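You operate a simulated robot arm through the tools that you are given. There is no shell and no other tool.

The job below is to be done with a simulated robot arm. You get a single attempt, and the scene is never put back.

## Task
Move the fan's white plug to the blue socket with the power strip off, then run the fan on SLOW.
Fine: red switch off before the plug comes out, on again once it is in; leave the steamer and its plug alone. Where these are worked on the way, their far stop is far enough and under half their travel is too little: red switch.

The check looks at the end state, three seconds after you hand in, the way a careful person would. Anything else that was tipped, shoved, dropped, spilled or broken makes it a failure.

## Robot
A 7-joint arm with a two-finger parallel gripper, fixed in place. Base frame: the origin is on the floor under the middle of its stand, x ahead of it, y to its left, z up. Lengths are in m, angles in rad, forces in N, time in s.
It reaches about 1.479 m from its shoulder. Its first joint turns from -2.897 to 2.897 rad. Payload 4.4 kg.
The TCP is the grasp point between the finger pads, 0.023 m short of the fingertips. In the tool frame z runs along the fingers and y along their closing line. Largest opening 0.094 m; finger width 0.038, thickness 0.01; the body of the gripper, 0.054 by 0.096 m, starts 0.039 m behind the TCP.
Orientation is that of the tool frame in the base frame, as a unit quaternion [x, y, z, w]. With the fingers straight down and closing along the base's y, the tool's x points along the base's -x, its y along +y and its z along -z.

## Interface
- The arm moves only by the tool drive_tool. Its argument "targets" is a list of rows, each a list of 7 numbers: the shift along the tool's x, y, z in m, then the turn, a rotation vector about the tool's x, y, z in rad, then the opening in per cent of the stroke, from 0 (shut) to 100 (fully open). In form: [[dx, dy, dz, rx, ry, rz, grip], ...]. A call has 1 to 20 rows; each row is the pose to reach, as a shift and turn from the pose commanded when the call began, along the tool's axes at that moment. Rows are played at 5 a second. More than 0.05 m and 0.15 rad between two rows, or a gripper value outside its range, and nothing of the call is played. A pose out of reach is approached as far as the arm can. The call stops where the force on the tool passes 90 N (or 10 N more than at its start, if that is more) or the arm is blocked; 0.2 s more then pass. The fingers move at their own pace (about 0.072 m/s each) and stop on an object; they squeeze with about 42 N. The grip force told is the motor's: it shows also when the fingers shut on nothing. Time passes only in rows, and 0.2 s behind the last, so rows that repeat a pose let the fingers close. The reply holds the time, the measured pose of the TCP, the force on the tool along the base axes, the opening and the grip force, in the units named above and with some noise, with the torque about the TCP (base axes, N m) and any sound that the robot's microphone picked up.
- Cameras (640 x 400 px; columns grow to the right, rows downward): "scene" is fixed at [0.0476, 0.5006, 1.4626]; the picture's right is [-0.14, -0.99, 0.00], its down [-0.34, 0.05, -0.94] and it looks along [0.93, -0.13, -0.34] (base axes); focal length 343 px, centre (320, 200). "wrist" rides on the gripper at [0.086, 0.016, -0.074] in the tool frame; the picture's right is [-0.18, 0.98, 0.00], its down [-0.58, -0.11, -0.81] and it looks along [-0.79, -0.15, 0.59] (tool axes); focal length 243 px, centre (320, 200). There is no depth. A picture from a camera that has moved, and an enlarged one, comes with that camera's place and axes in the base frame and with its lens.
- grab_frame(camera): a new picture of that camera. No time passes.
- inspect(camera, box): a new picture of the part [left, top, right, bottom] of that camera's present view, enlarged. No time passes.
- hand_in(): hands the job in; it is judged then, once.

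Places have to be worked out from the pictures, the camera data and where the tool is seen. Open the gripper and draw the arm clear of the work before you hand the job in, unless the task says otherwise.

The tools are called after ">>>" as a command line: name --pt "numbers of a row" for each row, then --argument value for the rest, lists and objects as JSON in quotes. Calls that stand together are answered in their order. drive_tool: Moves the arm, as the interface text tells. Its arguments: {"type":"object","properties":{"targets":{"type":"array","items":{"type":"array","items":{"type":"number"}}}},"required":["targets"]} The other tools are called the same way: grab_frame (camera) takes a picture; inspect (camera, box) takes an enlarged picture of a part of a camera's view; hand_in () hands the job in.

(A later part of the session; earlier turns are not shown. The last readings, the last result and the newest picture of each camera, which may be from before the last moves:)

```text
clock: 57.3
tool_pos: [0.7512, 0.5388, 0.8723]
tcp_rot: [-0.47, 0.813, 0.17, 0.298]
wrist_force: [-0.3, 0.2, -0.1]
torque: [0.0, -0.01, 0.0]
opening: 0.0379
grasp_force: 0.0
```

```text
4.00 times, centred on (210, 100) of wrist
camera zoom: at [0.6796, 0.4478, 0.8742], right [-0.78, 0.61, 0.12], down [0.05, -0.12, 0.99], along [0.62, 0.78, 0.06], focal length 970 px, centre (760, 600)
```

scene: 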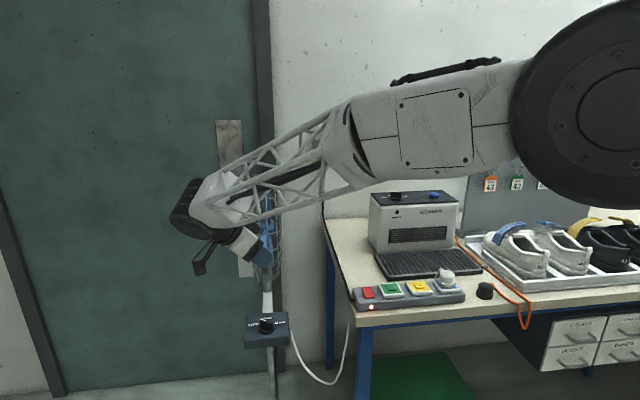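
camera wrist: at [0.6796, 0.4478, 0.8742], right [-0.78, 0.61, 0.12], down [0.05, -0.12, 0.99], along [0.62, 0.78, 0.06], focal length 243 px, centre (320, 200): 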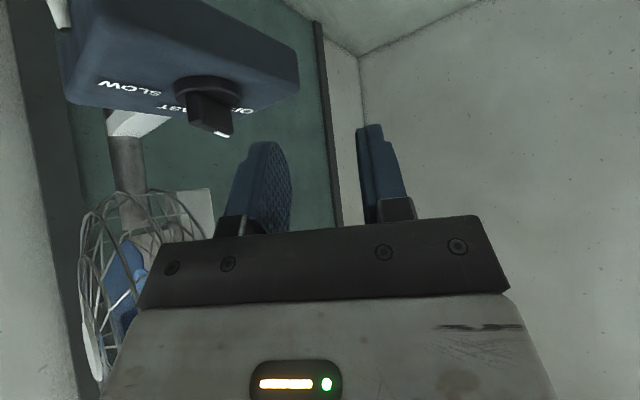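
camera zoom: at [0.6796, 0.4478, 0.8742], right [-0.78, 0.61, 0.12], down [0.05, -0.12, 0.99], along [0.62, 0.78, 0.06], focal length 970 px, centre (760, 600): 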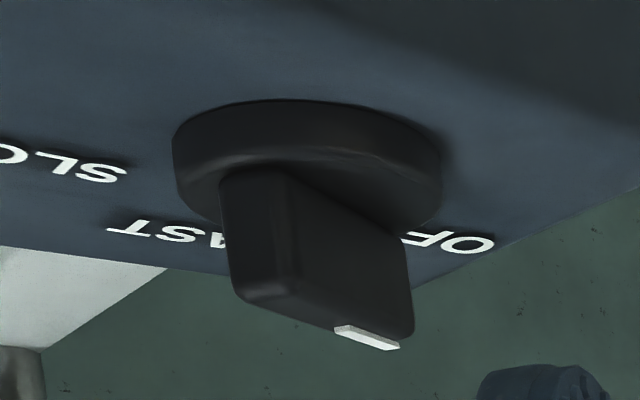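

Comparing wrist views only, the scene camera turns out to be biased by about 2 px. The knob axis is near (0.838, 0.539), the bar top at z≈0.829 and the disc top at z≈0.811. I slide forward above the bar at z≈0.869.

>>> drive_tool --pt "-0.0078 -0.0188 0.0076 0 0 0 40" --pt "-0.0157 -0.0376 0.0151 0 0 0 40" --pt "-0.0235 -0.0564 0.0227 0 0 0 40" --pt "-0.0313 -0.0752 0.0302 0 0 0 40" --pt "-0.0313 -0.0752 0.0302 0 0 0 40"

>>> grab_frame --camera "wrist"

>>> inspect --camera "scene" --box '[190, 210, 350, 370]'

```text
clock: 58.5
tool_pos: [0.8391, 0.538, 0.873]
tcp_rot: [-0.471, 0.813, 0.17, 0.298]
wrist_force: [0.8, 0.2, -0.4]
torque: [0.01, -0.02, 0.0]
opening: 0.0375
grasp_force: 0.1
```

```text
taken
camera wrist: at [0.7678, 0.4473, 0.873], right [-0.78, 0.61, 0.12], down [0.05, -0.12, 0.99], along [0.62, 0.78, 0.06], focal length 243 px, centre (320, 200)
```

wrist: 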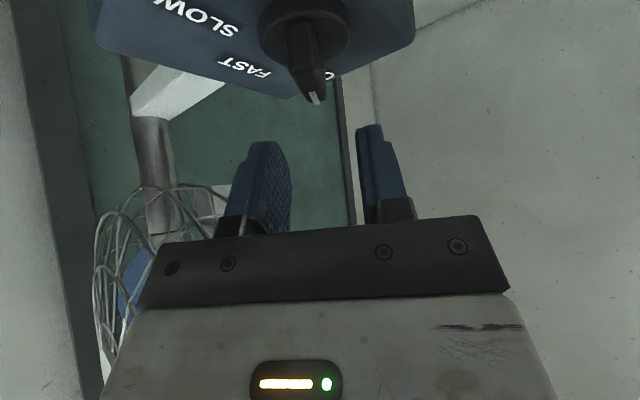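

```text
2.50 times, centred on (270, 290) of scene
camera zoom: at [0.0476, 0.5006, 1.4626], right [-0.14, -0.99, 0.0], down [-0.34, 0.05, -0.94], along [0.93, -0.13, -0.34], focal length 858 px, centre (445, -25)
```

zoom: 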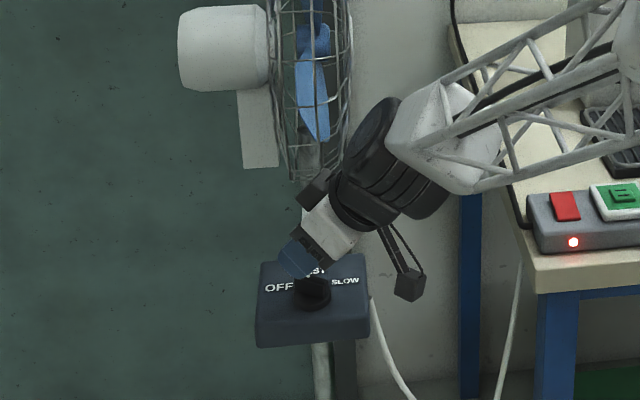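

The bar is now in front of the finger gap. I enlarge to measure its sideways offset from the gripping plane.

>>> inspect --camera "wrist" --box '[240, 0, 400, 190]'

```text
2.11 times, centred on (320, 95) of wrist
camera zoom: at [0.7678, 0.4473, 0.873], right [-0.78, 0.61, 0.12], down [0.05, -0.12, 0.99], along [0.62, 0.78, 0.06], focal length 511 px, centre (320, 421)
```

zoom: 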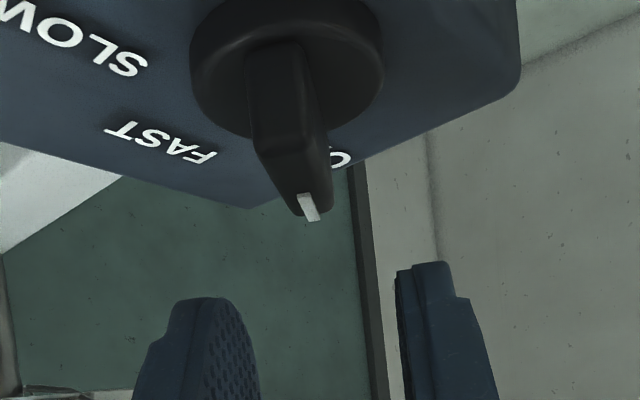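

The bar lies within about 1 mm of the gripping plane and is aligned in direction. I lower 2 cm, to bar-top level, and check that it enters the gap.

>>> drive_tool --pt "0.0064 0 0.0077 0 0 0 40" --pt "0.0129 0 0.0153 0 0 0 40" --pt "0.0129 0 0.0153 0 0 0 40"

>>> inspect --camera "wrist" --box '[220, 30, 420, 230]'

>>> inspect --camera "scene" --box '[235, 280, 315, 350]'

```text
clock: 59.3
tool_pos: [0.8381, 0.5392, 0.8528]
tcp_rot: [-0.47, 0.813, 0.17, 0.298]
wrist_force: [0.1, 0.2, 0.1]
torque: [0.0, -0.02, -0.01]
opening: 0.0377
grasp_force: 0.1
```

```text
2.00 times, centred on (320, 130) of wrist
camera zoom: at [0.7667, 0.447, 0.8541], right [-0.78, 0.61, 0.12], down [0.05, -0.12, 0.99], along [0.62, 0.78, 0.06], focal length 485 px, centre (320, 340)
```

zoom: 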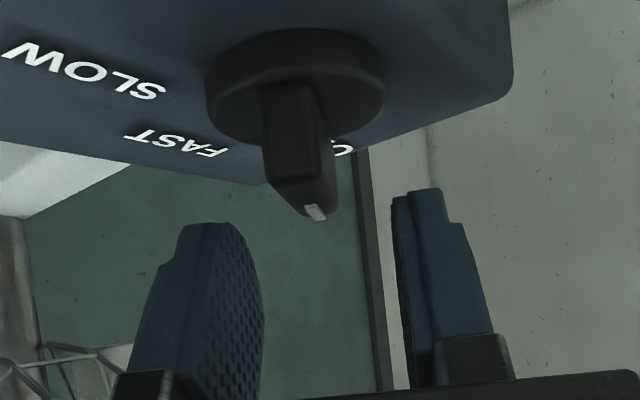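

```text
5.71 times, centred on (275, 315) of scene
camera zoom: at [0.0476, 0.5006, 1.4626], right [-0.14, -0.99, 0.0], down [-0.34, 0.05, -0.94], along [0.93, -0.13, -0.34], focal length 1962 px, centre (577, -457)
```

zoom: 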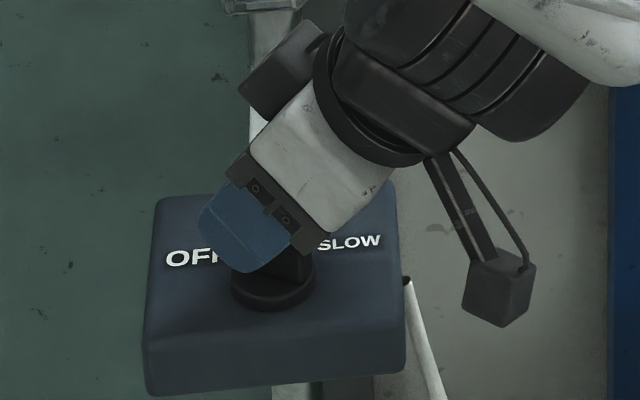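

The bar is centred between the fingers. I lower the last 15 mm so the tips reach about 3 mm above the knob's disc.

>>> drive_tool --pt "0.0032 0 0.0038 0 0 0 40" --pt "0.0064 0 0.0077 0 0 0 40" --pt "0.0096 0 0.0115 0 0 0 40" --pt "0.0096 0 0.0115 0 0 0 40"

>>> inspect --camera "wrist" --box '[220, 30, 420, 230]'

>>> inspect --camera "scene" --box '[235, 280, 315, 350]'

```text
clock: 60.3
tool_pos: [0.8386, 0.5388, 0.8376]
tcp_rot: [-0.471, 0.813, 0.171, 0.298]
wrist_force: [0.8, -0.8, -0.2]
torque: [0.03, 0.0, 0.01]
opening: 0.0377
grasp_force: 0.0
```

```text
2.00 times, centred on (320, 130) of wrist
camera zoom: at [0.7668, 0.4474, 0.8399], right [-0.78, 0.61, 0.12], down [0.05, -0.12, 0.99], along [0.62, 0.78, 0.06], focal length 485 px, centre (320, 340)
```

zoom: 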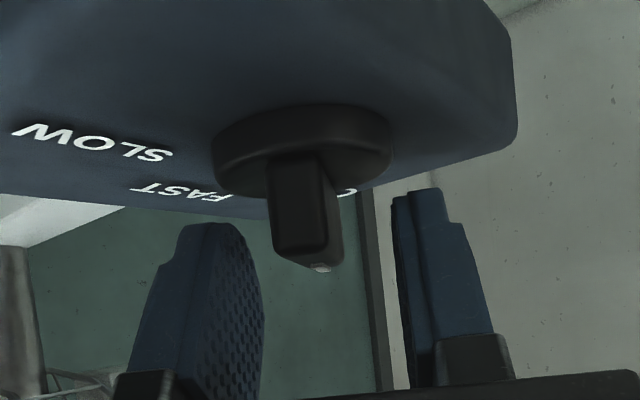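

```text
5.71 times, centred on (275, 315) of scene
camera zoom: at [0.0476, 0.5006, 1.4626], right [-0.14, -0.99, 0.0], down [-0.34, 0.05, -0.94], along [0.93, -0.13, -0.34], focal length 1962 px, centre (577, -457)
```

zoom: 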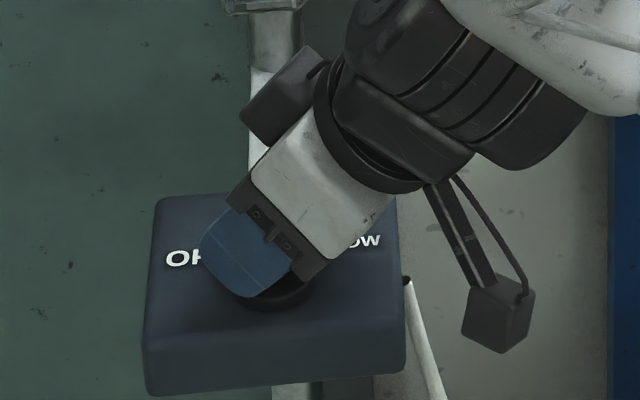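

The bar is between the pads with no contact forces. I close the fingers on it.

>>> drive_tool --pt "0 0 0 0 0 0 20" --pt "0 0 0 0 0 0 10" --pt "0 0 0 0 0 0 0" --pt "0 0 0 0 0 0 0" --pt "0 0 0 0 0 0 0"

>>> inspect --camera "wrist" --box '[220, 30, 420, 230]'

>>> inspect --camera "scene" --box '[235, 280, 315, 350]'

```text
clock: 61.5
tool_pos: [0.8374, 0.5392, 0.8398]
tcp_rot: [-0.47, 0.813, 0.17, 0.299]
wrist_force: [6.1, 0.1, -1.6]
torque: [0.33, 0.18, -0.03]
opening: 0.0117
grasp_force: 45.0
```

```text
2.00 times, centred on (320, 130) of wrist
camera zoom: at [0.7669, 0.4473, 0.8398], right [-0.78, 0.61, 0.12], down [0.05, -0.12, 0.99], along [0.62, 0.78, 0.06], focal length 485 px, centre (320, 340)
```

zoom: 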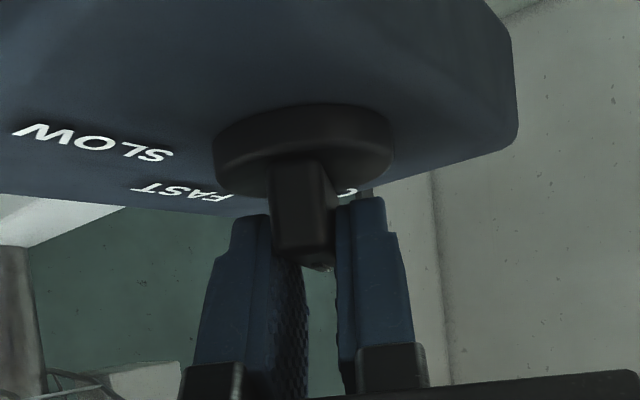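

```text
5.71 times, centred on (275, 315) of scene
camera zoom: at [0.0476, 0.5006, 1.4626], right [-0.14, -0.99, 0.0], down [-0.34, 0.05, -0.94], along [0.93, -0.13, -0.34], focal length 1962 px, centre (577, -457)
```

zoom: 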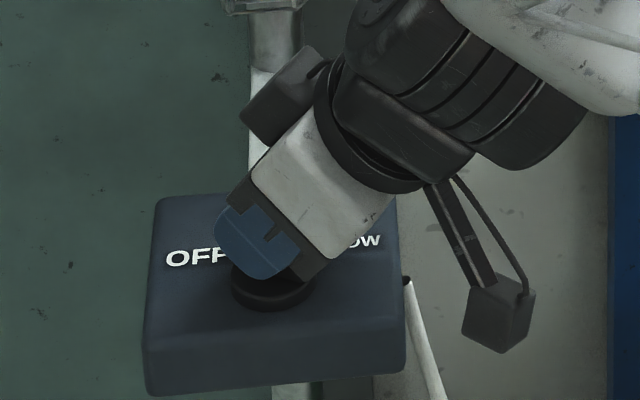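

Grip closed at 11.7 mm on the bar with only small forces. I start the clockwise turn carefully, about 17° first, watching the side forces so the fan is not pushed.

>>> drive_tool --pt "0 0 0 0.0643 0 0.0766 0" --pt "0 0 0 0.1286 0 0.1532 0" --pt "0 0 0 0.1929 0 0.2298 0"

```text
clock: 62.3
tool_pos: [0.8372, 0.5396, 0.8386]
tcp_rot: [-0.342, 0.874, 0.124, 0.322]
wrist_force: [-1.9, 3.2, 4.8]
torque: [-0.46, 1.12, 0.01]
opening: 0.012
grasp_force: 45.0
```

Turned 17° with only a few newtons of side force. I continue another 23°.

>>> drive_tool --pt "0 0 0 0.0643 0 0.0766 0" --pt "0 0 0 0.1286 0 0.1532 0" --pt "0 0 0 0.1929 0 0.2298 0" --pt "0 0 0 0.2572 0 0.3064 0"

>>> inspect --camera "wrist" --box '[220, 30, 420, 230]'

>>> inspect --camera "scene" --box '[190, 160, 350, 360]'

```text
clock: 63.5
tool_pos: [0.8393, 0.5409, 0.8581]
tcp_rot: [-0.166, 0.92, 0.062, 0.349]
wrist_force: [-1.3, -2.4, 20.0]
torque: [-0.03, -0.01, 0.0]
opening: 0.0
grasp_force: 42.3
out of reach, approached as far as the arm can: row 2, 3
stopped in row 4: the force on the tool passed its limit at 158 N (the readings are from after the stop); the commanded pose is now the measured one
```

```text
2.00 times, centred on (320, 130) of wrist
camera zoom: at [0.7267, 0.5157, 0.8566], right [-0.21, 0.97, 0.12], down [-0.06, -0.13, 0.99], along [0.98, 0.2, 0.08], focal length 485 px, centre (320, 340)
```

zoom: 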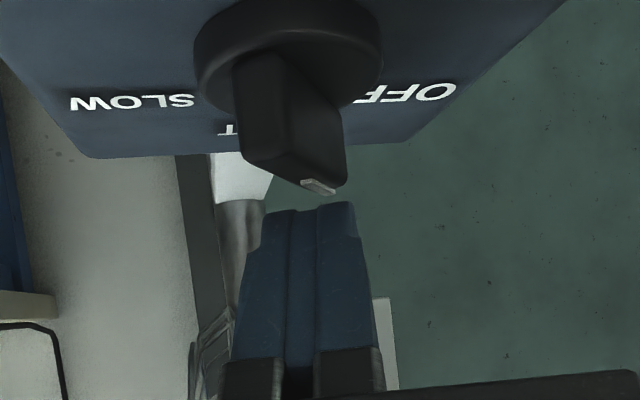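

```text
2.00 times, centred on (270, 260) of scene
camera zoom: at [0.0476, 0.5006, 1.4626], right [-0.14, -0.99, 0.0], down [-0.34, 0.05, -0.94], along [0.93, -0.13, -0.34], focal length 686 px, centre (420, 80)
```

zoom: 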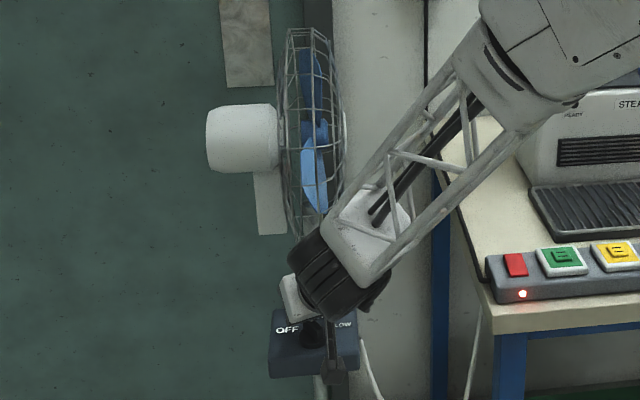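

The arm ran out of reach mid-turn, slipped off upward and stopped on a force spike. The fingers are now shut just above the bar with 20 N upward load. I rise 2 cm straight up to unload, then check the knob and the fan.

>>> drive_tool --pt "-0.0066 0 -0.0075 0 0 0 0" --pt "-0.0133 0 -0.015 0 0 0 0" --pt "-0.0133 0 -0.015 0 0 0 0"

>>> inspect --camera "scene" --box '[235, 300, 300, 350]'

>>> grab_frame --camera "scene"

>>> inspect --camera "wrist" --box '[220, 0, 420, 150]'

```text
clock: 64.3
tool_pos: [0.838, 0.54, 0.876]
tcp_rot: [-0.165, 0.921, 0.059, 0.348]
wrist_force: [0.1, 0.1, 0.6]
torque: [0.02, -0.01, 0.02]
opening: 0.0003
grasp_force: 42.0
```

```text
8.00 times, centred on (268, 325) of scene
camera zoom: at [0.0476, 0.5006, 1.4626], right [-0.14, -0.99, 0.0], down [-0.34, 0.05, -0.94], along [0.93, -0.13, -0.34], focal length 2746 px, centre (740, -800)
```

zoom: 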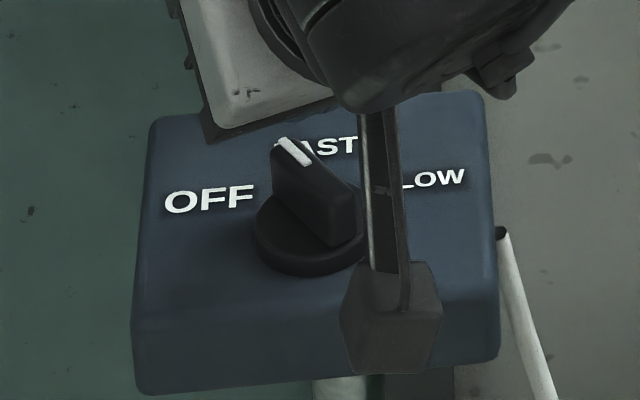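

```text
taken
```

scene: 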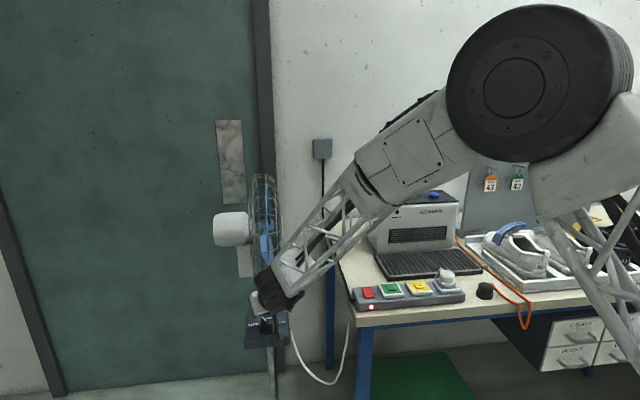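

```text
2.67 times, centred on (320, 75) of wrist
camera zoom: at [0.7256, 0.5154, 0.8747], right [-0.21, 0.97, 0.12], down [-0.05, -0.13, 0.99], along [0.98, 0.2, 0.08], focal length 647 px, centre (320, 533)
```

zoom: 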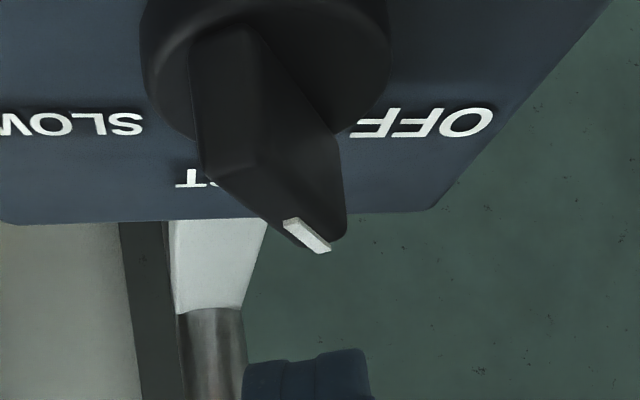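

The box has not moved, and the knob now stands at about 33° between OFF and FAST. The arm lines up with its own forearm near that heading, but it is past that now (hand heading 20°). I back off in x and test in free air whether it can go on from here to the SLOW heading (−60°).

>>> drive_tool --pt "0.0194 0.0079 -0.0101 0 0 0 0" --pt "0.0389 0.0159 -0.0201 0 0 0 0" --pt "0.0583 0.0238 -0.0302 0 0 0 20" --pt "0.0583 0.0238 -0.0302 0 0 0 40"

>>> drive_tool --pt "0 0 0 0.0847 0 0.0957 40" --pt "0 0 0 0.1694 0 0.1913 40" --pt "0 0 0 0.254 0 0.287 40" --pt "0 0 0 0.3387 0 0.3827 40" --pt "0 0 0 0.4234 0 0.4783 40" --pt "0 0 0 0.5081 0 0.574 40" --pt "0 0 0 0.5928 0 0.6696 40" --pt "0 0 0 0.6775 0 0.7653 40" --pt "0 0 0 0.7621 0 0.861 40" --pt "0 0 0 0.8468 0 0.9566 40" --pt "0 0 0 0.9315 0 1.0523 40" --pt "0 0 0 0.9315 0 1.0523 40"

>>> grab_frame --camera "scene"

```text
clock: 65.3
tool_pos: [0.7705, 0.5398, 0.8587]
tcp_rot: [-0.165, 0.921, 0.061, 0.348]
wrist_force: [-0.1, -0.6, 0.6]
torque: [0.0, -0.01, 0.01]
opening: 0.0375
grasp_force: 0.1
```

```text
clock: 67.9
tool_pos: [0.772, 0.5399, 0.8593]
tcp_rot: [0.469, 0.808, -0.181, 0.307]
wrist_force: [-0.3, 0.3, -0.2]
torque: [0.03, -0.01, -0.01]
opening: 0.0372
grasp_force: 0.1
```

```text
taken
```

scene: 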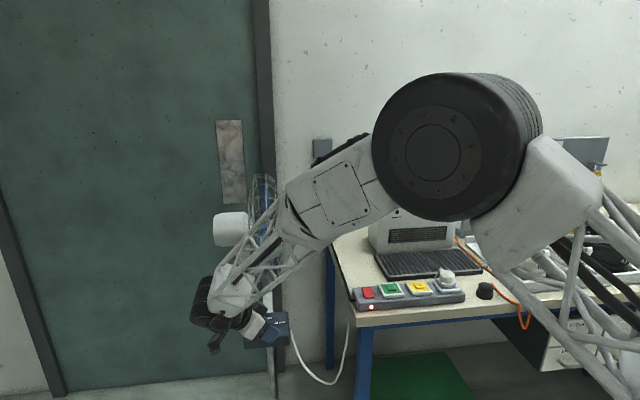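

The turn from 20° to −60° works in this arm posture. So I return to a +15° heading, where the closing fingers will pull the bar (now at 33°) into line, and grip again there.

>>> drive_tool --pt "0 0 0 -0.0874 0 -0.0979 40" --pt "0 0 0 -0.1748 0 -0.1958 40" --pt "0 0 0 -0.2622 0 -0.2937 50" --pt "0 0 0 -0.3496 0 -0.3916 50" --pt "0 0 0 -0.437 0 -0.4895 50" --pt "0 0 0 -0.5245 0 -0.5875 50" --pt "0 0 0 -0.6119 0 -0.6854 50" --pt "0 0 0 -0.6993 0 -0.7833 50" --pt "0 0 0 -0.7867 0 -0.8812 50" --pt "0 0 0 -0.8741 0 -0.9791 50" --pt "0 0 0 -0.8741 0 -0.9791 50"

>>> grab_frame --camera "wrist"

>>> inspect --camera "scene" --box '[235, 300, 300, 350]'

```text
clock: 70.3
tool_pos: [0.7696, 0.54, 0.8592]
tcp_rot: [-0.122, 0.927, 0.046, 0.351]
wrist_force: [0.4, 0.5, 0.3]
torque: [0.02, -0.03, 0.01]
opening: 0.0469
grasp_force: 0.1
```

```text
taken
camera wrist: at [0.656, 0.5259, 0.8576], right [-0.12, 0.99, 0.12], down [-0.07, -0.13, 0.99], along [0.99, 0.11, 0.08], focal length 243 px, centre (320, 200)
```

wrist: 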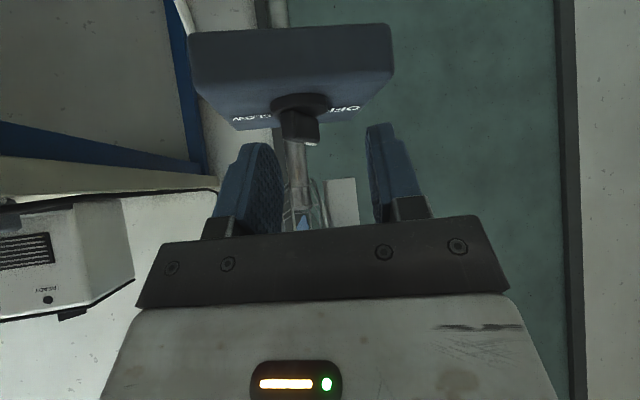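

```text
8.00 times, centred on (268, 325) of scene
camera zoom: at [0.0476, 0.5006, 1.4626], right [-0.14, -0.99, 0.0], down [-0.34, 0.05, -0.94], along [0.93, -0.13, -0.34], focal length 2746 px, centre (740, -800)
```

zoom: 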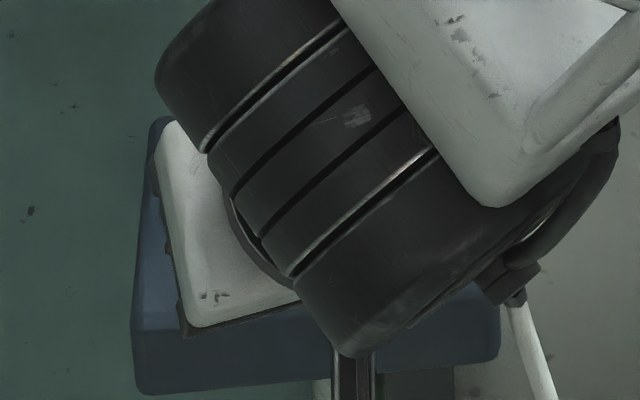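

Heading 15° reached. I rise slightly and slide forward over the knob at z≈0.872.

>>> drive_tool --pt "-0.0086 0 -0.0098 0 0 0 50" --pt "-0.025 -0.0062 0.0046 0 0 0 50" --pt "-0.0413 -0.0124 0.019 0 0 0 50" --pt "-0.0577 -0.0186 0.0334 0 0 0 50" --pt "-0.0577 -0.0186 0.0334 0 0 0 50"

>>> inspect --camera "wrist" --box '[220, 0, 420, 200]'

```text
clock: 71.5
tool_pos: [0.838, 0.5386, 0.8744]
tcp_rot: [-0.121, 0.927, 0.046, 0.352]
wrist_force: [0.0, 0.7, 0.2]
torque: [0.0, 0.01, 0.0]
opening: 0.0469
grasp_force: 0.0
```

```text
2.00 times, centred on (320, 100) of wrist
camera zoom: at [0.7241, 0.5247, 0.8716], right [-0.12, 0.99, 0.12], down [-0.07, -0.13, 0.99], along [0.99, 0.11, 0.08], focal length 485 px, centre (320, 400)
```

zoom: 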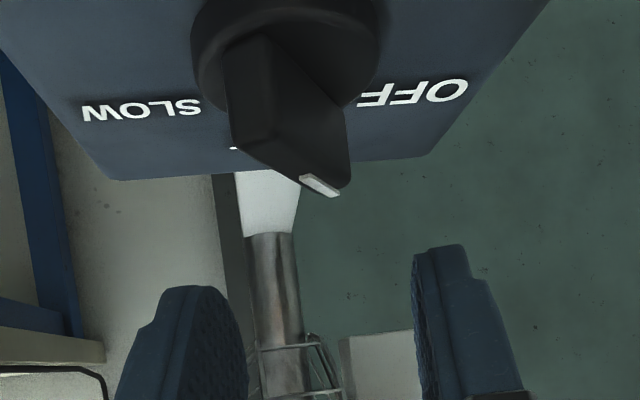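

The knob axis lies on the gripping plane to within half a millimetre. I lower over the bar with the fingers 47 mm apart.

>>> drive_tool --pt "0.0079 0 0.009 0 0 0 50" --pt "0.0159 0 0.018 0 0 0 50" --pt "0.0205 0 0.0233 0 0 0 50" --pt "0.0238 0 0.027 0 0 0 50" --pt "0.0238 0 0.027 0 0 0 50"

>>> inspect --camera "wrist" --box '[220, 30, 420, 230]'

```text
clock: 72.7
tool_pos: [0.8399, 0.5409, 0.8371]
tcp_rot: [-0.121, 0.927, 0.046, 0.351]
wrist_force: [-0.5, 0.6, -0.3]
torque: [0.02, 0.05, 0.0]
opening: 0.0472
grasp_force: 0.2
```

```text
2.00 times, centred on (320, 130) of wrist
camera zoom: at [0.7249, 0.5256, 0.8348], right [-0.12, 0.99, 0.12], down [-0.07, -0.13, 0.99], along [0.99, 0.11, 0.08], focal length 485 px, centre (320, 340)
```

zoom: 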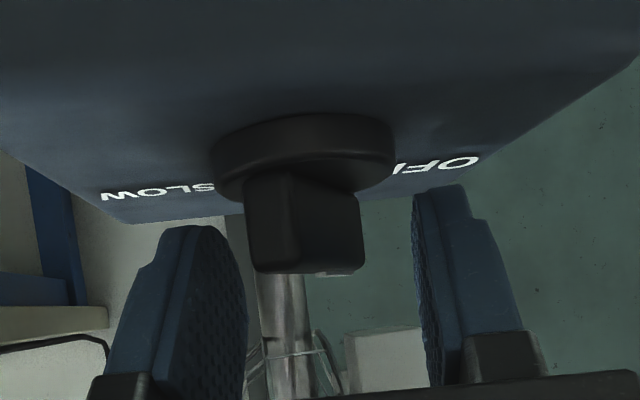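

The bar is inside the gap with no contact. I close; the pads should rotate the bar from 33° to 15°.

>>> drive_tool --pt "0 -0.0008 0 0 0 0 35" --pt "0 -0.0008 0 0 0 0 25" --pt "0 -0.0008 0 0 0 0 15" --pt "0 -0.0008 0 0 0 0 0" --pt "0 -0.0008 0 0 0 0 0" --pt "0 -0.0008 0 0 0 0 0"

>>> inspect --camera "wrist" --box '[220, 30, 420, 230]'

```text
clock: 74.1
tool_pos: [0.8399, 0.5398, 0.8365]
tcp_rot: [-0.123, 0.927, 0.048, 0.351]
wrist_force: [11.5, 63.2, -13.5]
torque: [1.51, 0.01, -0.02]
opening: 0.0391
grasp_force: 45.3
```

```text
2.00 times, centred on (320, 130) of wrist
camera zoom: at [0.7247, 0.5255, 0.8349], right [-0.12, 0.98, 0.12], down [-0.07, -0.13, 0.99], along [0.99, 0.11, 0.08], focal length 485 px, centre (320, 340)
```

zoom: 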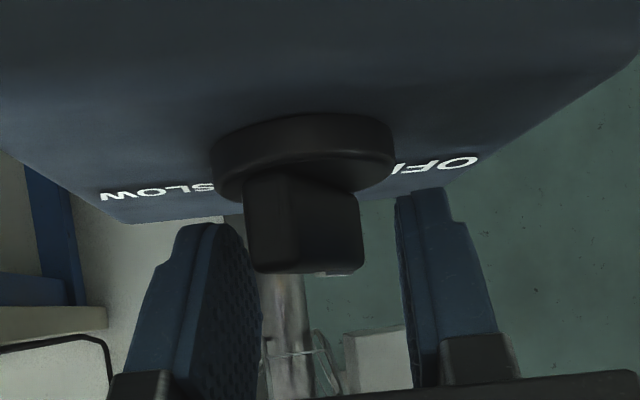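

There is 63 N in +y with the fingers stopped at 39 mm. The torque says the contact is at the very tip, so a finger has probably met the knob's disc rim instead of the bar. I open, rise 5 mm and look again.

>>> drive_tool --pt "0 0 0 0 0 0 55" --pt "0 0 0 0 0 0 55" --pt "-0.0033 0 -0.0038 0 0 0 55" --pt "-0.0033 0 -0.0038 0 0 0 55"

>>> inspect --camera "wrist" --box '[220, 50, 420, 190]'

>>> grab_frame --camera "scene"

```text
clock: 75.1
tool_pos: [0.8389, 0.5387, 0.8405]
tcp_rot: [-0.121, 0.927, 0.046, 0.352]
wrist_force: [1.3, 0.6, -0.5]
torque: [0.0, 0.0, 0.0]
opening: 0.0516
grasp_force: 0.1
```

```text
2.86 times, centred on (320, 120) of wrist
camera zoom: at [0.7247, 0.5243, 0.8403], right [-0.12, 0.99, 0.12], down [-0.07, -0.13, 0.99], along [0.99, 0.11, 0.08], focal length 693 px, centre (320, 429)
```

zoom: 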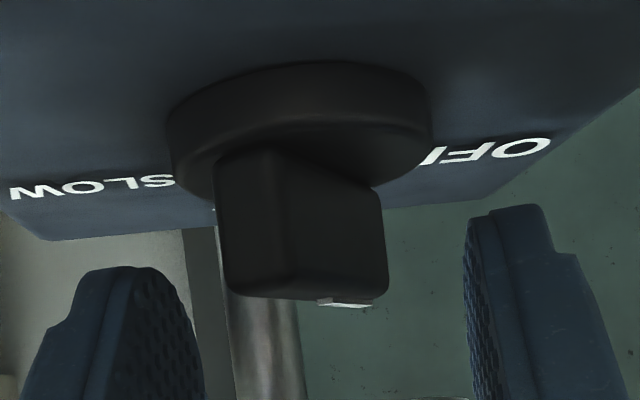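

```text
taken
```

scene: 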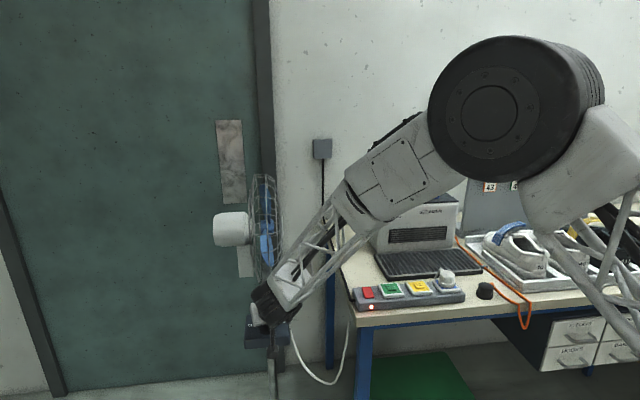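

The fan has not moved. With the fingers wider than the disc, their lowest corners had dipped just below the disc's top, and now they are clear of it. I rise 1.5 mm more and close on the bar.

>>> drive_tool --pt "-0.001 0 -0.0011 0 0 0 50" --pt "-0.001 0 -0.0011 0 0 0 40" --pt "-0.001 0 -0.0011 0 0 0 32" --pt "-0.001 0 -0.0011 0 0 0 32"

```text
clock: 76.1
tool_pos: [0.8384, 0.5391, 0.8435]
tcp_rot: [-0.12, 0.927, 0.046, 0.351]
wrist_force: [-0.3, 0.2, -0.5]
torque: [-0.04, 0.03, 0.02]
opening: 0.0299
grasp_force: 0.1
```

The fingers passed over the disc freely (opening 30 mm, no force). I continue closing onto the bar.

>>> drive_tool --pt "0 0 0 0 0 0 24" --pt "0 0 0 0 0 0 18" --pt "0 0 0 0 0 0 12" --pt "0 0 0 0 0 0 12"

>>> inspect --camera "wrist" --box '[220, 50, 420, 190]'

```text
clock: 77.1
tool_pos: [0.8398, 0.5384, 0.8438]
tcp_rot: [-0.121, 0.928, 0.046, 0.35]
wrist_force: [-3.0, 5.9, -0.4]
torque: [0.14, -0.04, 0.01]
opening: 0.0146
grasp_force: 3.4
```

```text
2.86 times, centred on (320, 120) of wrist
camera zoom: at [0.7246, 0.5245, 0.8418], right [-0.12, 0.99, 0.12], down [-0.07, -0.13, 0.99], along [0.99, 0.11, 0.08], focal length 693 px, centre (320, 429)
```

zoom: 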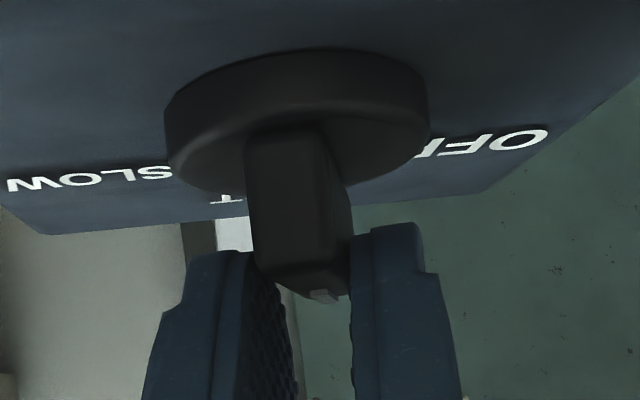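

The pads are turning the bar into line, as planned. I close fully.

>>> drive_tool --pt "0 0 0 0 0 0 5" --pt "0 0 0 0 0 0 0" --pt "0 0 0 0 0 0 0"

```text
clock: 77.9
tool_pos: [0.8385, 0.54, 0.8437]
tcp_rot: [-0.122, 0.927, 0.046, 0.351]
wrist_force: [-3.3, 39.6, -6.0]
torque: [0.79, -0.08, 0.01]
opening: 0.0119
grasp_force: 44.5
```

Grip closed at 11.9 mm, but 40 N of side force in +y shows my plane is 1–2 mm too low in y. I shift +1.2 mm along the tool's y to relax it.

>>> drive_tool --pt "0 0.0006 0 0 0 0 0" --pt "0 0.0012 0 0 0 0 0" --pt "0 0.0012 0 0 0 0 0"

```text
clock: 78.7
tool_pos: [0.8392, 0.5404, 0.8428]
tcp_rot: [-0.122, 0.927, 0.046, 0.352]
wrist_force: [-11.7, 28.1, -2.5]
torque: [0.34, 0.92, 0.01]
opening: 0.0116
grasp_force: 44.8
```

Reduced to 28 N. I shift another 1 mm.

>>> drive_tool --pt "0 0.0006 0 0 0 0 0" --pt "0 0.0012 0 0 0 0 0" --pt "0 0.0012 0 0 0 0 0"

```text
clock: 79.5
tool_pos: [0.8394, 0.5404, 0.8445]
tcp_rot: [-0.121, 0.927, 0.046, 0.351]
wrist_force: [-6.7, -1.9, 0.1]
torque: [0.05, -0.35, -0.03]
opening: 0.0119
grasp_force: 44.9
```

The side force is nearly zero, so the knob axis is at about (0.8386, 0.5401), under 1 mm from the TCP. I turn 17° clockwise and check.

>>> drive_tool --pt "0 0 0 0.0661 0 0.075 0" --pt "0 0 0 0.1322 0 0.15 0" --pt "0 0 0 0.1983 0 0.225 0"

```text
clock: 80.3
tool_pos: [0.8399, 0.5394, 0.8424]
tcp_rot: [0.02, 0.935, -0.008, 0.354]
wrist_force: [4.6, -11.8, -4.2]
torque: [-0.34, -0.74, 0.0]
opening: 0.0118
grasp_force: 45.2
```

Heading is now about −2° (FAST) with about 12 N of side force. I continue another 17° with a 0.5 mm correction.

>>> drive_tool --pt "0 -0.0003 0 0.0661 0 0.075 0" --pt "0 -0.0005 0 0.1322 0 0.15 0" --pt "0 -0.0005 0 0.1983 0 0.225 0"

```text
clock: 81.1
tool_pos: [0.8389, 0.5411, 0.8429]
tcp_rot: [0.158, 0.922, -0.059, 0.35]
wrist_force: [10.1, -4.4, -1.9]
torque: [0.24, 1.02, -0.01]
opening: 0.0122
grasp_force: 45.1
```

Heading −19°, forces still about 10 N. Next 17°.

>>> drive_tool --pt "0 0 0 0.0661 0 0.075 0" --pt "0 0 0 0.1322 0 0.15 0" --pt "0 0 0 0.1983 0 0.225 0"

```text
clock: 81.9
tool_pos: [0.8394, 0.5404, 0.8426]
tcp_rot: [0.294, 0.888, -0.11, 0.337]
wrist_force: [24.2, -6.1, -6.7]
torque: [-0.3, -0.35, 0.02]
opening: 0.0118
grasp_force: 44.7
```

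Heading −37°. Side force 24 N, mainly along the bar, so I trim about 0.8 mm and turn another 11°.

>>> drive_tool --pt "-0.0006 0.0003 0.0005 0.0 0 0.0 0" --pt "-0.0006 0.0003 0.0005 0.0661 0 0.075 0" --pt "-0.0006 0.0003 0.0005 0.1322 0 0.15 0"

```text
clock: 82.7
tool_pos: [0.8381, 0.5406, 0.8431]
tcp_rot: [0.381, 0.854, -0.142, 0.324]
wrist_force: [-5.9, -8.7, 10.4]
torque: [-0.23, 0.23, -0.03]
opening: 0.0119
grasp_force: 45.1
```

Heading −48°. I turn the remaining 12° to −60°.

>>> drive_tool --pt "0 0 0 0.0463 0 0.0525 0" --pt "0 0 0 0.0925 0 0.105 0" --pt "0 0 0 0.1388 0 0.1575 0" --pt "0 0 0 0.1388 0 0.1575 0"

>>> grab_frame --camera "wrist"

>>> grab_frame --camera "scene"

>>> inspect --camera "scene" --box '[235, 300, 300, 350]'

```text
clock: 83.7
tool_pos: [0.8378, 0.5392, 0.8436]
tcp_rot: [0.468, 0.809, -0.177, 0.307]
wrist_force: [-34.5, -10.1, 15.8]
torque: [0.16, 1.09, 0.15]
opening: 0.0119
grasp_force: 45.0
```

```text
taken
camera wrist: at [0.7959, 0.6469, 0.842], right [0.92, 0.37, 0.12], down [-0.14, 0.03, 0.99], along [0.36, -0.93, 0.08], focal length 243 px, centre (320, 200)
```

wrist: 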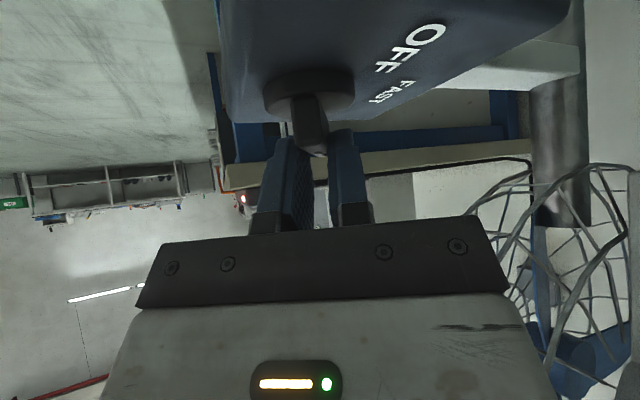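

```text
taken
```

scene: 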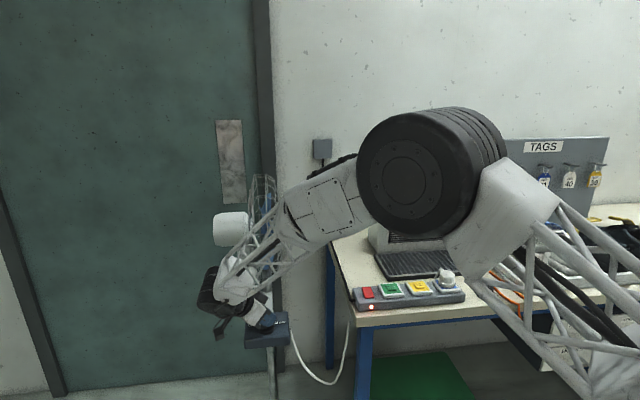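

```text
8.00 times, centred on (268, 325) of scene
camera zoom: at [0.0476, 0.5006, 1.4626], right [-0.14, -0.99, 0.0], down [-0.34, 0.05, -0.94], along [0.93, -0.13, -0.34], focal length 2746 px, centre (740, -800)
```

zoom: 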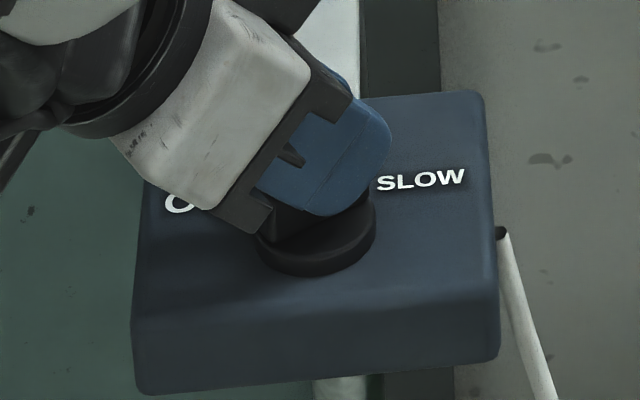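

The heading is −60° (SLOW) and the box is still in place. I relax the side load by 1 mm before letting go.

>>> drive_tool --pt "0 -0.0005 0 0 0 0 0" --pt "0 -0.001 0 0 0 0 0" --pt "0 -0.001 0 0 0 0 0"

>>> inspect --camera "wrist" --box '[220, 20, 480, 180]'

```text
clock: 84.5
tool_pos: [0.8382, 0.5391, 0.8449]
tcp_rot: [0.468, 0.81, -0.175, 0.307]
wrist_force: [-4.4, 15.8, 0.1]
torque: [-0.59, -0.22, 0.05]
opening: 0.0119
grasp_force: 45.2
```

```text
2.46 times, centred on (350, 100) of wrist
camera zoom: at [0.7957, 0.6468, 0.8421], right [0.92, 0.37, 0.12], down [-0.15, 0.03, 0.99], along [0.36, -0.93, 0.08], focal length 597 px, centre (246, 446)
```

zoom: 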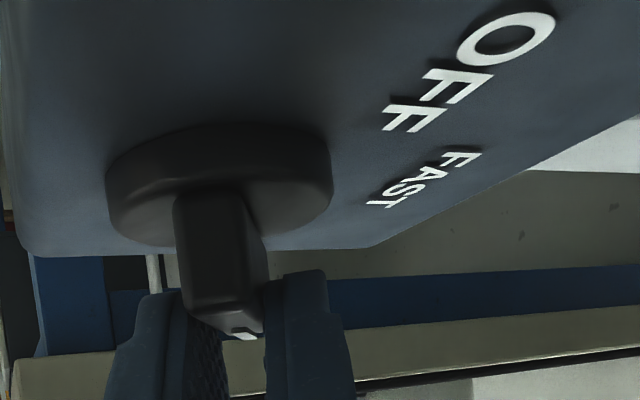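

Forces are small now. I open the fingers, rise 2.5 cm straight up and back off in −x to look at the knob.

>>> drive_tool --pt "0 0 0 0 0 0 15" --pt "0 0 0 0 0 0 35" --pt "0 0 0 0 0 0 35" --pt "-0.0086 0 -0.0097 0 0 0 35" --pt "-0.0179 0 -0.0202 0 0 0 35" --pt "-0.0106 -0.0231 -0.0304 0 0 0 35" --pt "-0.0002 -0.0462 -0.0397 0 0 0 35" --pt "0.0101 -0.0693 -0.049 0 0 0 35" --pt "0.0101 -0.0693 -0.049 0 0 0 35"

>>> grab_frame --camera "wrist"

>>> inspect --camera "scene" --box '[235, 300, 300, 350]'

```text
clock: 86.5
tool_pos: [0.7562, 0.5386, 0.8744]
tcp_rot: [0.469, 0.81, -0.176, 0.307]
wrist_force: [0.9, -0.5, -0.1]
torque: [0.01, 0.0, -0.02]
opening: 0.0327
grasp_force: 0.1
```

```text
taken
camera wrist: at [0.7141, 0.645, 0.8729], right [0.92, 0.37, 0.12], down [-0.14, 0.03, 0.99], along [0.36, -0.93, 0.08], focal length 243 px, centre (320, 200)
```

wrist: 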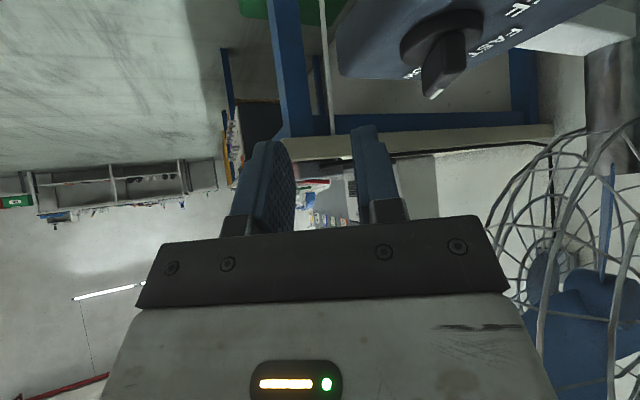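

```text
8.00 times, centred on (268, 325) of scene
camera zoom: at [0.0476, 0.5006, 1.4626], right [-0.14, -0.99, 0.0], down [-0.34, 0.05, -0.94], along [0.93, -0.13, -0.34], focal length 2746 px, centre (740, -800)
```

zoom: 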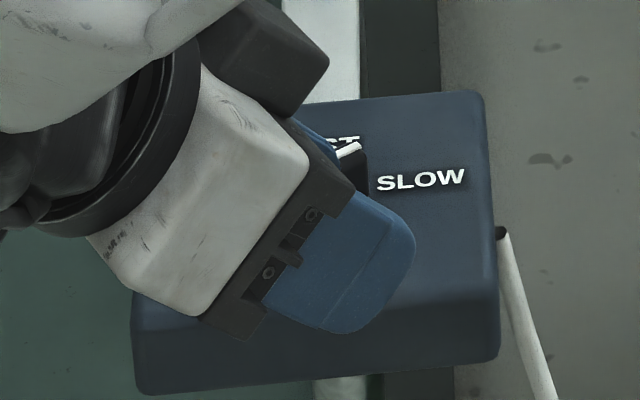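

The fingers came off cleanly. I move the hand further back and up to clear the scene camera's view of the knob.

>>> drive_tool --pt "-0.0174 -0.0258 -0.0247 0 0 0 35" --pt "-0.0348 -0.0516 -0.0494 0 0 0 35" --pt "-0.0521 -0.0773 -0.0741 0 0 0 35" --pt "-0.0695 -0.1031 -0.0988 0 0 0 35" --pt "-0.0869 -0.1289 -0.1235 0 0 0 35" --pt "-0.0869 -0.1289 -0.1235 0 0 0 35"

>>> grab_frame --camera "scene"

>>> inspect --camera "scene" --box '[235, 300, 300, 350]'

>>> grab_frame --camera "wrist"

```text
clock: 87.9
tool_pos: [0.6343, 0.4887, 1.0237]
tcp_rot: [0.469, 0.809, -0.176, 0.306]
wrist_force: [-0.5, -0.3, 0.0]
torque: [-0.01, 0.0, -0.01]
opening: 0.033
grasp_force: 0.1
```

```text
taken
```

scene: 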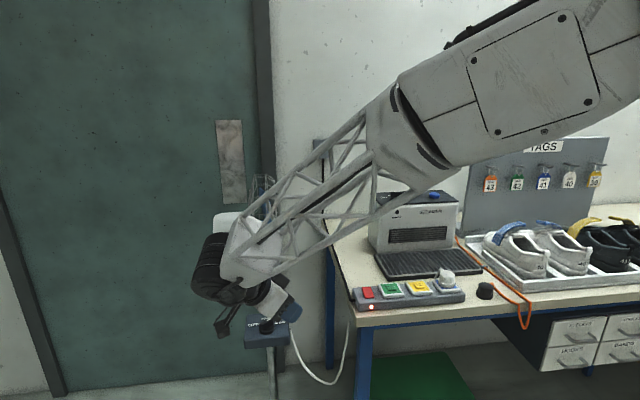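

```text
8.00 times, centred on (268, 325) of scene
camera zoom: at [0.0476, 0.5006, 1.4626], right [-0.14, -0.99, 0.0], down [-0.34, 0.05, -0.94], along [0.93, -0.13, -0.34], focal length 2746 px, centre (740, -800)
```

zoom: 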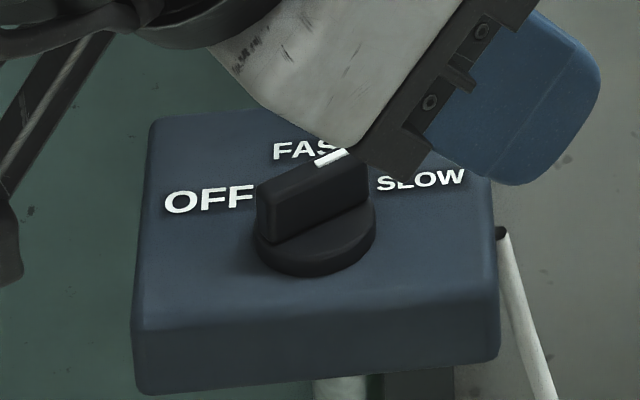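

```text
taken
camera wrist: at [0.5924, 0.5961, 1.0222], right [0.92, 0.37, 0.12], down [-0.14, 0.03, 0.99], along [0.36, -0.93, 0.08], focal length 243 px, centre (320, 200)
```

wrist: 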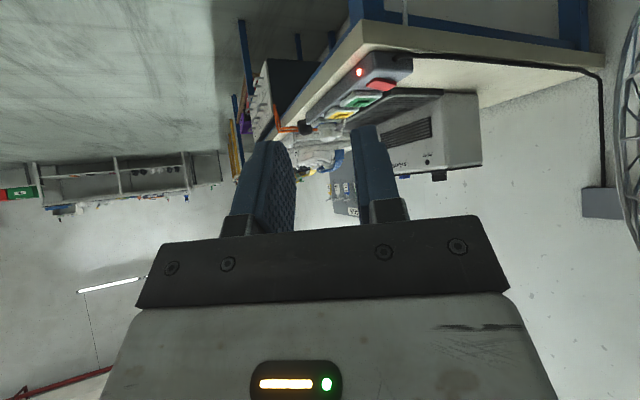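

The visible part of the stripe points at −60°, towards SLOW. I translate the arm further away, keeping the same orientation, to see the knob and the whole scene unobstructed.

>>> drive_tool --pt "-0.0338 -0.0189 -0.0002 0 0 0 35" --pt "-0.0676 -0.0378 -0.0003 0 0 0 35" --pt "-0.1014 -0.0566 -0.0005 0 0 0 35" --pt "-0.1352 -0.0755 -0.0006 0 0 0 35" --pt "-0.1689 -0.0944 -0.0008 0 0 0 35" --pt "-0.2027 -0.1133 -0.0009 0 0 0 35" --pt "-0.2365 -0.1321 -0.0011 0 0 0 35" --pt "-0.2703 -0.151 -0.0012 0 0 0 35" --pt "-0.2703 -0.151 -0.0012 0 0 0 50"

>>> grab_frame --camera "scene"

>>> inspect --camera "scene" --box '[235, 300, 300, 350]'

>>> inspect --camera "scene" --box '[200, 160, 320, 300]'

>>> inspect --camera "scene" --box '[335, 250, 495, 350]'

```text
clock: 89.9
tool_pos: [0.607, 0.2398, 1.2027]
tcp_rot: [0.469, 0.809, -0.176, 0.307]
wrist_force: [-0.6, 0.1, 0.3]
torque: [0.01, 0.01, 0.01]
opening: 0.0474
grasp_force: 0.1
```

```text
taken
```

scene: 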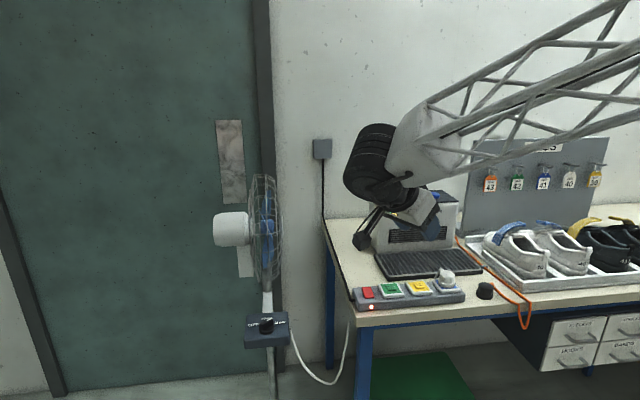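

```text
8.00 times, centred on (268, 325) of scene
camera zoom: at [0.0476, 0.5006, 1.4626], right [-0.14, -0.99, 0.0], down [-0.34, 0.05, -0.94], along [0.93, -0.13, -0.34], focal length 2746 px, centre (740, -800)
```

zoom: 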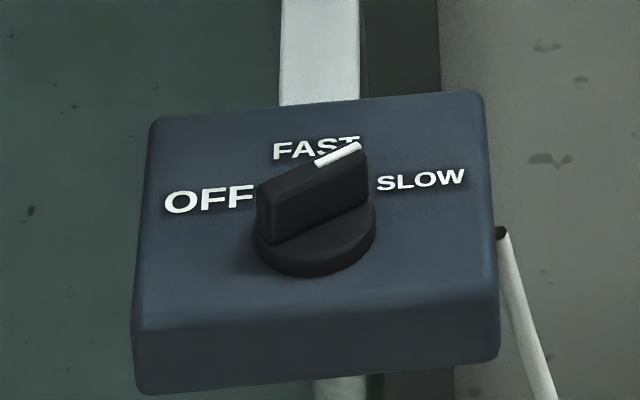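

```text
2.86 times, centred on (260, 230) of scene
camera zoom: at [0.0476, 0.5006, 1.4626], right [-0.14, -0.99, 0.0], down [-0.34, 0.05, -0.94], along [0.93, -0.13, -0.34], focal length 981 px, centre (491, 114)
```

zoom: 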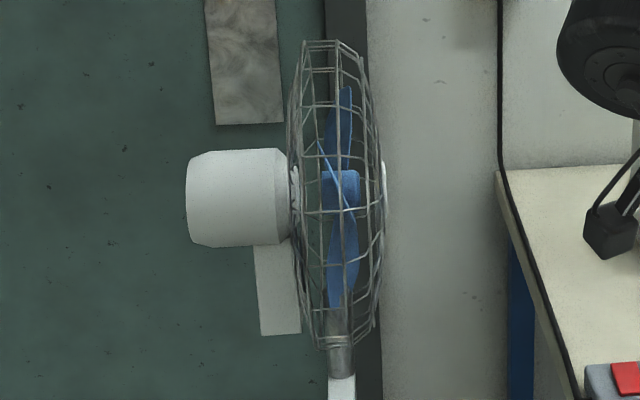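

```text
4.00 times, centred on (415, 300) of scene
camera zoom: at [0.0476, 0.5006, 1.4626], right [-0.14, -0.99, 0.0], down [-0.34, 0.05, -0.94], along [0.93, -0.13, -0.34], focal length 1373 px, centre (-60, -200)
```

zoom: 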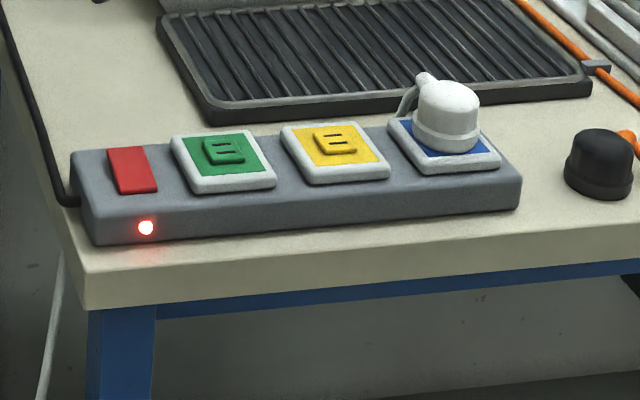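

The knob stripe mirrors its OFF position, so it points at SLOW. The strip is lit, the plug is in blue and nothing else looks disturbed. I wait briefly and look at the blades again to confirm the fan is turning.

>>> drive_tool --pt "0 0 0 0 0 0 50"

>>> inspect --camera "scene" --box '[200, 160, 320, 300]'

>>> inspect --camera "scene" --box '[252, 308, 284, 336]'

```text
clock: 90.3
tool_pos: [0.6077, 0.2401, 1.2029]
tcp_rot: [0.469, 0.81, -0.176, 0.306]
wrist_force: [1.1, 0.1, 0.5]
torque: [0.03, 0.03, 0.0]
opening: 0.0472
grasp_force: 0.1
```

```text
2.86 times, centred on (260, 230) of scene
camera zoom: at [0.0476, 0.5006, 1.4626], right [-0.14, -0.99, 0.0], down [-0.34, 0.05, -0.94], along [0.93, -0.13, -0.34], focal length 981 px, centre (491, 114)
```

zoom: 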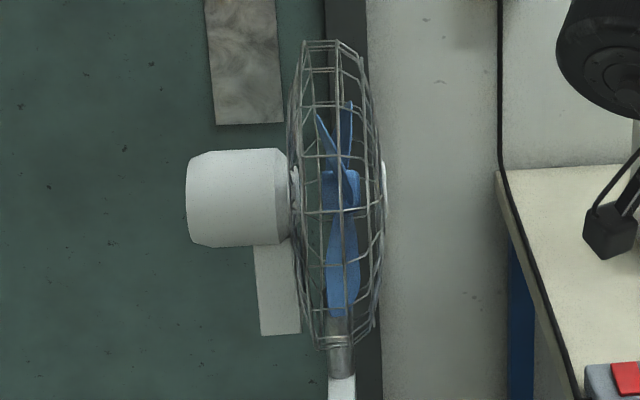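

```text
14.29 times, centred on (268, 322) of scene
camera zoom: at [0.0476, 0.5006, 1.4626], right [-0.14, -0.99, 0.0], down [-0.34, 0.05, -0.94], along [0.93, -0.13, -0.34], focal length 4904 px, centre (1063, -1543)
```

zoom: 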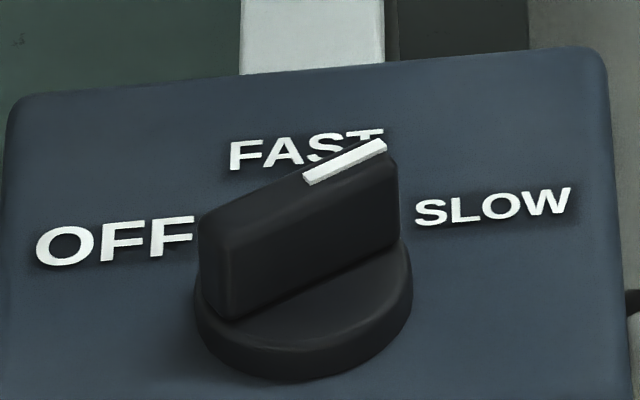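

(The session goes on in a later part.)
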